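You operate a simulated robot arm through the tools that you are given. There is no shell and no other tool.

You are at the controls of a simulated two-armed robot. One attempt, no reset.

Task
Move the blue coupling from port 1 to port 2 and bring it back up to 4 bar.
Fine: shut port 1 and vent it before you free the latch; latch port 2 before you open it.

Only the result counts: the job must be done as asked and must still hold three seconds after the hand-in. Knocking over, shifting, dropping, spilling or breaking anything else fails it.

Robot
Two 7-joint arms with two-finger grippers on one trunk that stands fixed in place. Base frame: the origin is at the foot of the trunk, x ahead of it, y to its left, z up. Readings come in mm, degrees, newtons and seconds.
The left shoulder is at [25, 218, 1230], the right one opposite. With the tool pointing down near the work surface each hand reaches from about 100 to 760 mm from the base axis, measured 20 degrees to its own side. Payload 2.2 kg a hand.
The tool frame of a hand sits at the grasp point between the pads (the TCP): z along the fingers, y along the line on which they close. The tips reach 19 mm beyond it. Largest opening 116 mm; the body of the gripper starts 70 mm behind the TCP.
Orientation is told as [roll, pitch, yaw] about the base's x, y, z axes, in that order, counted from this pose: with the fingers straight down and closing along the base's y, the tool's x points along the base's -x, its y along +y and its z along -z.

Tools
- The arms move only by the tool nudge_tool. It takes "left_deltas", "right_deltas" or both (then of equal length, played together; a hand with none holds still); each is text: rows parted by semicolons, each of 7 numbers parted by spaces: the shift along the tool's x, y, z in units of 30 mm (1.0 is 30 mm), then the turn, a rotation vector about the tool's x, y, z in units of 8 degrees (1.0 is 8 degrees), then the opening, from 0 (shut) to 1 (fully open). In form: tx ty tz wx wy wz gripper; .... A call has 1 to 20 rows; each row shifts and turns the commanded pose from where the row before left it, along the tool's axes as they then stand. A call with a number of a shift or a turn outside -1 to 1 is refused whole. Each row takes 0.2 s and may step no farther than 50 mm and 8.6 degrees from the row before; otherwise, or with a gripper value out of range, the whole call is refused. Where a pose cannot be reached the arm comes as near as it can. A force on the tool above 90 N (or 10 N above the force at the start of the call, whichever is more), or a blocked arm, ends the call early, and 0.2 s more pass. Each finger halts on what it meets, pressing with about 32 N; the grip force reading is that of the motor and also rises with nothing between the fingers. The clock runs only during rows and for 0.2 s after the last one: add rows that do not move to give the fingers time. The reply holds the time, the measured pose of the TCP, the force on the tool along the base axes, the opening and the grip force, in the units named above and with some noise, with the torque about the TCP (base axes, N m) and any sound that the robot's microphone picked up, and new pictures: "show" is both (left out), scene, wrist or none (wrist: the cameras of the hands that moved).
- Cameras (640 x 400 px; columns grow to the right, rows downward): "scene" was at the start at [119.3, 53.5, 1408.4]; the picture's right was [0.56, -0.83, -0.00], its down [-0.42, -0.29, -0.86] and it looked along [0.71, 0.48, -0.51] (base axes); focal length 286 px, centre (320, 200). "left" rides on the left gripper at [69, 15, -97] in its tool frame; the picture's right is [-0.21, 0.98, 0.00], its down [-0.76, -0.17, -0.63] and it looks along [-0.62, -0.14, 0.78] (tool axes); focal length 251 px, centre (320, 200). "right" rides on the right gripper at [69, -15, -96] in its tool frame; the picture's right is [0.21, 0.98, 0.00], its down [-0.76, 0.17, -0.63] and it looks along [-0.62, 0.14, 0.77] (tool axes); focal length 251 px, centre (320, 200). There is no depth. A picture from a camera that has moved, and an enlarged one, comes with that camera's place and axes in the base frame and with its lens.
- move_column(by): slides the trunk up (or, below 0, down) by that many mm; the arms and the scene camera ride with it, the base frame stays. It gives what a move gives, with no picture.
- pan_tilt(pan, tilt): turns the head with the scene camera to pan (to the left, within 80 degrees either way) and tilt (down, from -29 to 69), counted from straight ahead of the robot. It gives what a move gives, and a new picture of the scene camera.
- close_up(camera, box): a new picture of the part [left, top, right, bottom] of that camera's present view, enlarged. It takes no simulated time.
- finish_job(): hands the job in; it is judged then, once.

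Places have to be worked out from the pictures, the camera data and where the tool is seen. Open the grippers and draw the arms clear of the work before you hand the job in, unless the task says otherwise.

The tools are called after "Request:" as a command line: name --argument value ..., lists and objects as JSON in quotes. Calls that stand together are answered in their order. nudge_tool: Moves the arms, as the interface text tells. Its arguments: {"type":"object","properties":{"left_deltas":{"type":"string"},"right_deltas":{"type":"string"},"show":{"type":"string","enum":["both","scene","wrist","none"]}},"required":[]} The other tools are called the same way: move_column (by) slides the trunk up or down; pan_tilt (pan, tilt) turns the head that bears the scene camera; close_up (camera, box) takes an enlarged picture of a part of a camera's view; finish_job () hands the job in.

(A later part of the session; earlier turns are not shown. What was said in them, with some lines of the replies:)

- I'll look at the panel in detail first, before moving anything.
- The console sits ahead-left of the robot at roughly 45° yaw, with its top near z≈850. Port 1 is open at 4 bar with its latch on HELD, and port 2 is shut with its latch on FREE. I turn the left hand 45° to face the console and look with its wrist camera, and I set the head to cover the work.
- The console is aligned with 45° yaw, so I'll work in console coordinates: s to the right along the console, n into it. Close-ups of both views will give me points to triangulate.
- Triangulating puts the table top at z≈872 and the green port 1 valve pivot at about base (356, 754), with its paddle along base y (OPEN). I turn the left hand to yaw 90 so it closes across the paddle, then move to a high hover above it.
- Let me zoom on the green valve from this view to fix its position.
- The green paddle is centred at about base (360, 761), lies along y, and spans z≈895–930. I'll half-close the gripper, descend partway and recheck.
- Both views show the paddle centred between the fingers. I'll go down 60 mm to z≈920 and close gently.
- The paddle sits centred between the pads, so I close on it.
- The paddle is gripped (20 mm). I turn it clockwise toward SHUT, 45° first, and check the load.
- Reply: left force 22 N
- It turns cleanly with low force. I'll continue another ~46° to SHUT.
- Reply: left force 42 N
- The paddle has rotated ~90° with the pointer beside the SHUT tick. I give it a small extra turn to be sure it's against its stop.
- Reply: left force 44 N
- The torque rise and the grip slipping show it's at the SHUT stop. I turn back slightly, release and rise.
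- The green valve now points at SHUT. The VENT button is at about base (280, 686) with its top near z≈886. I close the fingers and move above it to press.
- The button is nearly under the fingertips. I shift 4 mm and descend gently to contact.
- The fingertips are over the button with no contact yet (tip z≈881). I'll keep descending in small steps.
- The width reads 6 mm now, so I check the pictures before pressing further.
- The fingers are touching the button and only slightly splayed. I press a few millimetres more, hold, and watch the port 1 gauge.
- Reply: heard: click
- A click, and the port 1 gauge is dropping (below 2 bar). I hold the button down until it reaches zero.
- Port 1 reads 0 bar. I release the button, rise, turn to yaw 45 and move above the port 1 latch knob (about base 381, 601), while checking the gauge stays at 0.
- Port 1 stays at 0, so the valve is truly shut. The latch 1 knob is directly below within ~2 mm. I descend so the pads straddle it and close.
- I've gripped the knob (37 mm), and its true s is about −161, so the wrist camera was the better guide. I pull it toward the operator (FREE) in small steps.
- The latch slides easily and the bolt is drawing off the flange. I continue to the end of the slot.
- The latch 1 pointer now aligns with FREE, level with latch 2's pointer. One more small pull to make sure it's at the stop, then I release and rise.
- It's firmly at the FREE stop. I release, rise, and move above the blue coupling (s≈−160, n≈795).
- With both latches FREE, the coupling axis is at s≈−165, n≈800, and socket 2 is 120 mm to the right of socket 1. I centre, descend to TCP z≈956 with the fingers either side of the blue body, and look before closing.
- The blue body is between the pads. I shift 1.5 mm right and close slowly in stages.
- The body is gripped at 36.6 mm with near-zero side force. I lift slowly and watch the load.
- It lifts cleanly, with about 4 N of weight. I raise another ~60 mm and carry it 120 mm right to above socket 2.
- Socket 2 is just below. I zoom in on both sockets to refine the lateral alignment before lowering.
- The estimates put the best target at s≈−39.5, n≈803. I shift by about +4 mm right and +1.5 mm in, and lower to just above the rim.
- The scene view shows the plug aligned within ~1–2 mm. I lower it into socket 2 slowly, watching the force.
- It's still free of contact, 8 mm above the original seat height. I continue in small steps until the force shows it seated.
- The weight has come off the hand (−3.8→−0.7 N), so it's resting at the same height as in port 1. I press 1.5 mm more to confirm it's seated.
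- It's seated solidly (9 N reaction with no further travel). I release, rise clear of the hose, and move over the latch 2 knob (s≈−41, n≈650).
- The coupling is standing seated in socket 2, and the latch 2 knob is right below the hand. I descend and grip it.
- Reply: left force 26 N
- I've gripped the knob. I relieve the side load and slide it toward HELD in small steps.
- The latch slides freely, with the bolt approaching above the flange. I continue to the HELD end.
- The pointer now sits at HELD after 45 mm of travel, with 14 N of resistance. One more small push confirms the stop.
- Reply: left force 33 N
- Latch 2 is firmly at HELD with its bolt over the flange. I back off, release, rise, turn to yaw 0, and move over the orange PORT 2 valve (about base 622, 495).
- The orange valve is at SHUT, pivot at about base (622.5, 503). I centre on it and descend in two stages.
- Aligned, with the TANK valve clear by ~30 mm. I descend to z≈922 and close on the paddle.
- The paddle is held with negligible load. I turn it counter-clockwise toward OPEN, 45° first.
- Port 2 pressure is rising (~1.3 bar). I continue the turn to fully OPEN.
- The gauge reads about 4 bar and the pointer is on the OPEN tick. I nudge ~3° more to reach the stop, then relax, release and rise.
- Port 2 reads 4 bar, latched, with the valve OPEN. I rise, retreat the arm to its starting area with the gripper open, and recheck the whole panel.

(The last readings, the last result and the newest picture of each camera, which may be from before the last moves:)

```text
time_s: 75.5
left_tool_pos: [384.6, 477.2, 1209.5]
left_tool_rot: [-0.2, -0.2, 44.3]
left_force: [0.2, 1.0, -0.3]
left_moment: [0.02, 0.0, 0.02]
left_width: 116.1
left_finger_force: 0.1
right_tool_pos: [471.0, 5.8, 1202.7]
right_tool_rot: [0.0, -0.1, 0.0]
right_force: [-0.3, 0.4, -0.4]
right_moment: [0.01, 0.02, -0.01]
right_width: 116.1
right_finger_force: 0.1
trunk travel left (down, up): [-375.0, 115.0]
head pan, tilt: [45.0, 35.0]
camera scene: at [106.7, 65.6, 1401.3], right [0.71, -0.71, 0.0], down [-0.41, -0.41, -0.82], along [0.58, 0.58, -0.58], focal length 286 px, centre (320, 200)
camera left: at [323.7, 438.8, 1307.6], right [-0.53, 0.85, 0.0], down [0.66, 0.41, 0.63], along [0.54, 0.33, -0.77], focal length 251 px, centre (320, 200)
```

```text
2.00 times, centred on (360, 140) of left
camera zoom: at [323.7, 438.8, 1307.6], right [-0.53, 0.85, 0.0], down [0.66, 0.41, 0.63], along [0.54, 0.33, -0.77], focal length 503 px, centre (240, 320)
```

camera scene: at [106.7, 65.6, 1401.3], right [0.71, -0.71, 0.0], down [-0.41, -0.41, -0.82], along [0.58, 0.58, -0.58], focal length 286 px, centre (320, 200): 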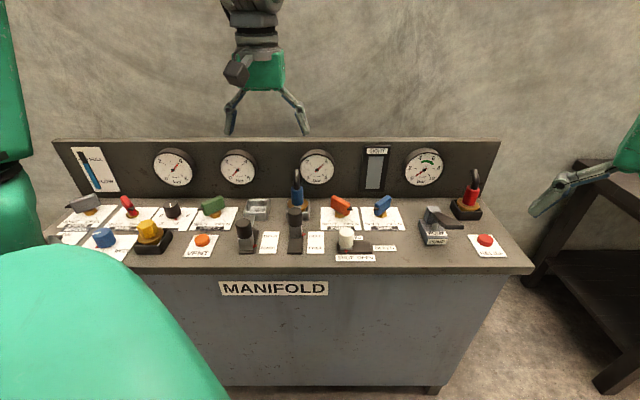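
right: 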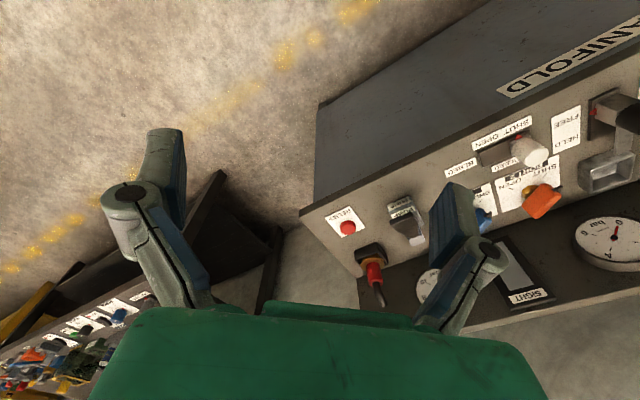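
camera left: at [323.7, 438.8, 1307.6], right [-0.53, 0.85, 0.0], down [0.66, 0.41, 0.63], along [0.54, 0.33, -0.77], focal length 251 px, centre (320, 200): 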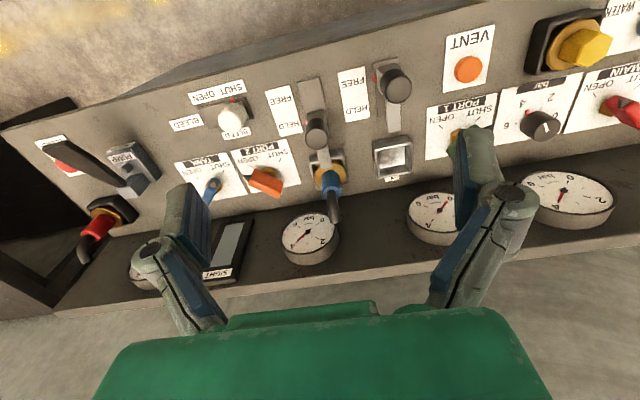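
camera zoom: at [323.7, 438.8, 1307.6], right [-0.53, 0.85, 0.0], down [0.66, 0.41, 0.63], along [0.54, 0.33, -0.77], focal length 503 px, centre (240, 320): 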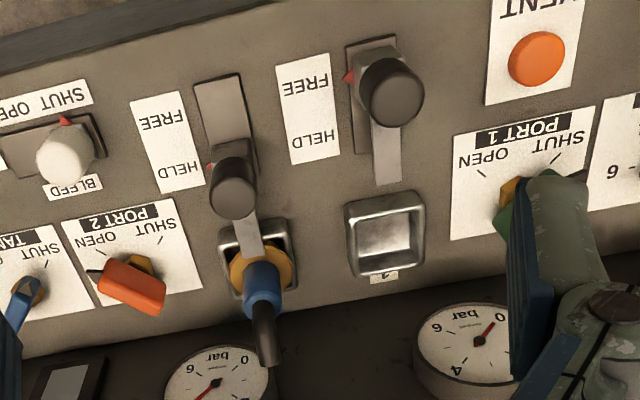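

Everything looks right. A last zoom on the gauges to confirm that port 2 holds 4 bar.

Request:
close_up --camera "scene" --box '[295, 145, 340, 190]'

Request:
close_up --camera "scene" --box '[150, 145, 195, 190]'

```text
8.89 times, centred on (318, 168) of scene
camera zoom: at [106.7, 65.6, 1401.3], right [0.71, -0.71, 0.0], down [-0.41, -0.41, -0.82], along [0.58, 0.58, -0.58], focal length 2539 px, centre (342, 489)
```

zoom: 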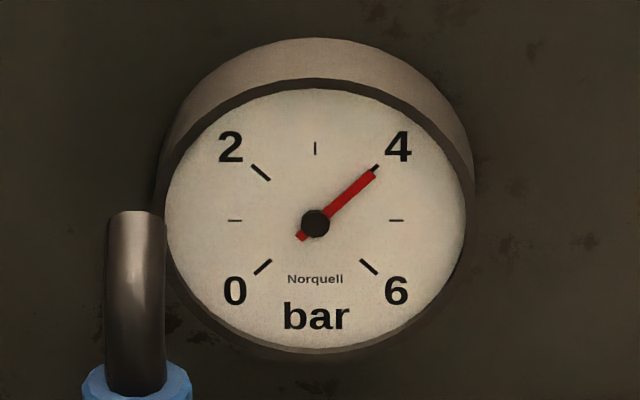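

```text
8.89 times, centred on (172, 168) of scene
camera zoom: at [106.7, 65.6, 1401.3], right [0.71, -0.71, 0.0], down [-0.41, -0.41, -0.82], along [0.58, 0.58, -0.58], focal length 2539 px, centre (1631, 489)
```

zoom: 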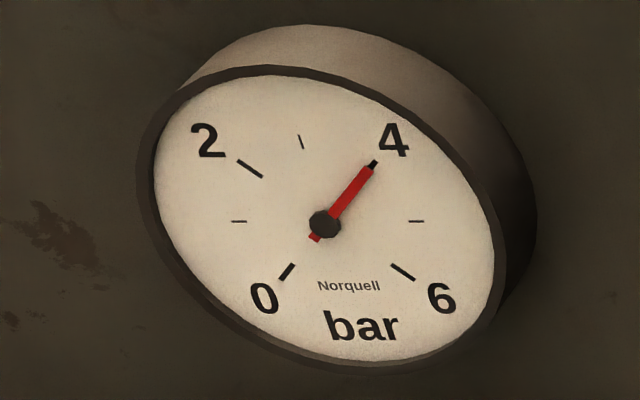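

Port 2 is exactly at 4 bar, the coupling is latched, the port 1 gauge is at 0, and the arms are clear with the grippers open. I hand the job in.

Request:
finish_job

```text
The job is handed in.
```

The blue coupling is now in port 2, latched, and back up to 4 bar. I've handed the job in but haven't had a verdict back.

- **Port 1:** I shut its valve and vented it to 0 bar before freeing the latch. It stayed at 0 with the vent released, so the valve is holding. Its latch is left at FREE.
- **Port 2:** The coupling went in to the same depth it had in port 1. I pushed the latch to its HELD stop before opening the valve, and the gauge settled on 4 bar.
- **Rest of the panel:** Nothing else looked moved in the last pictures. The regulator is still set at 4, and both arms are clear with the grippers open.
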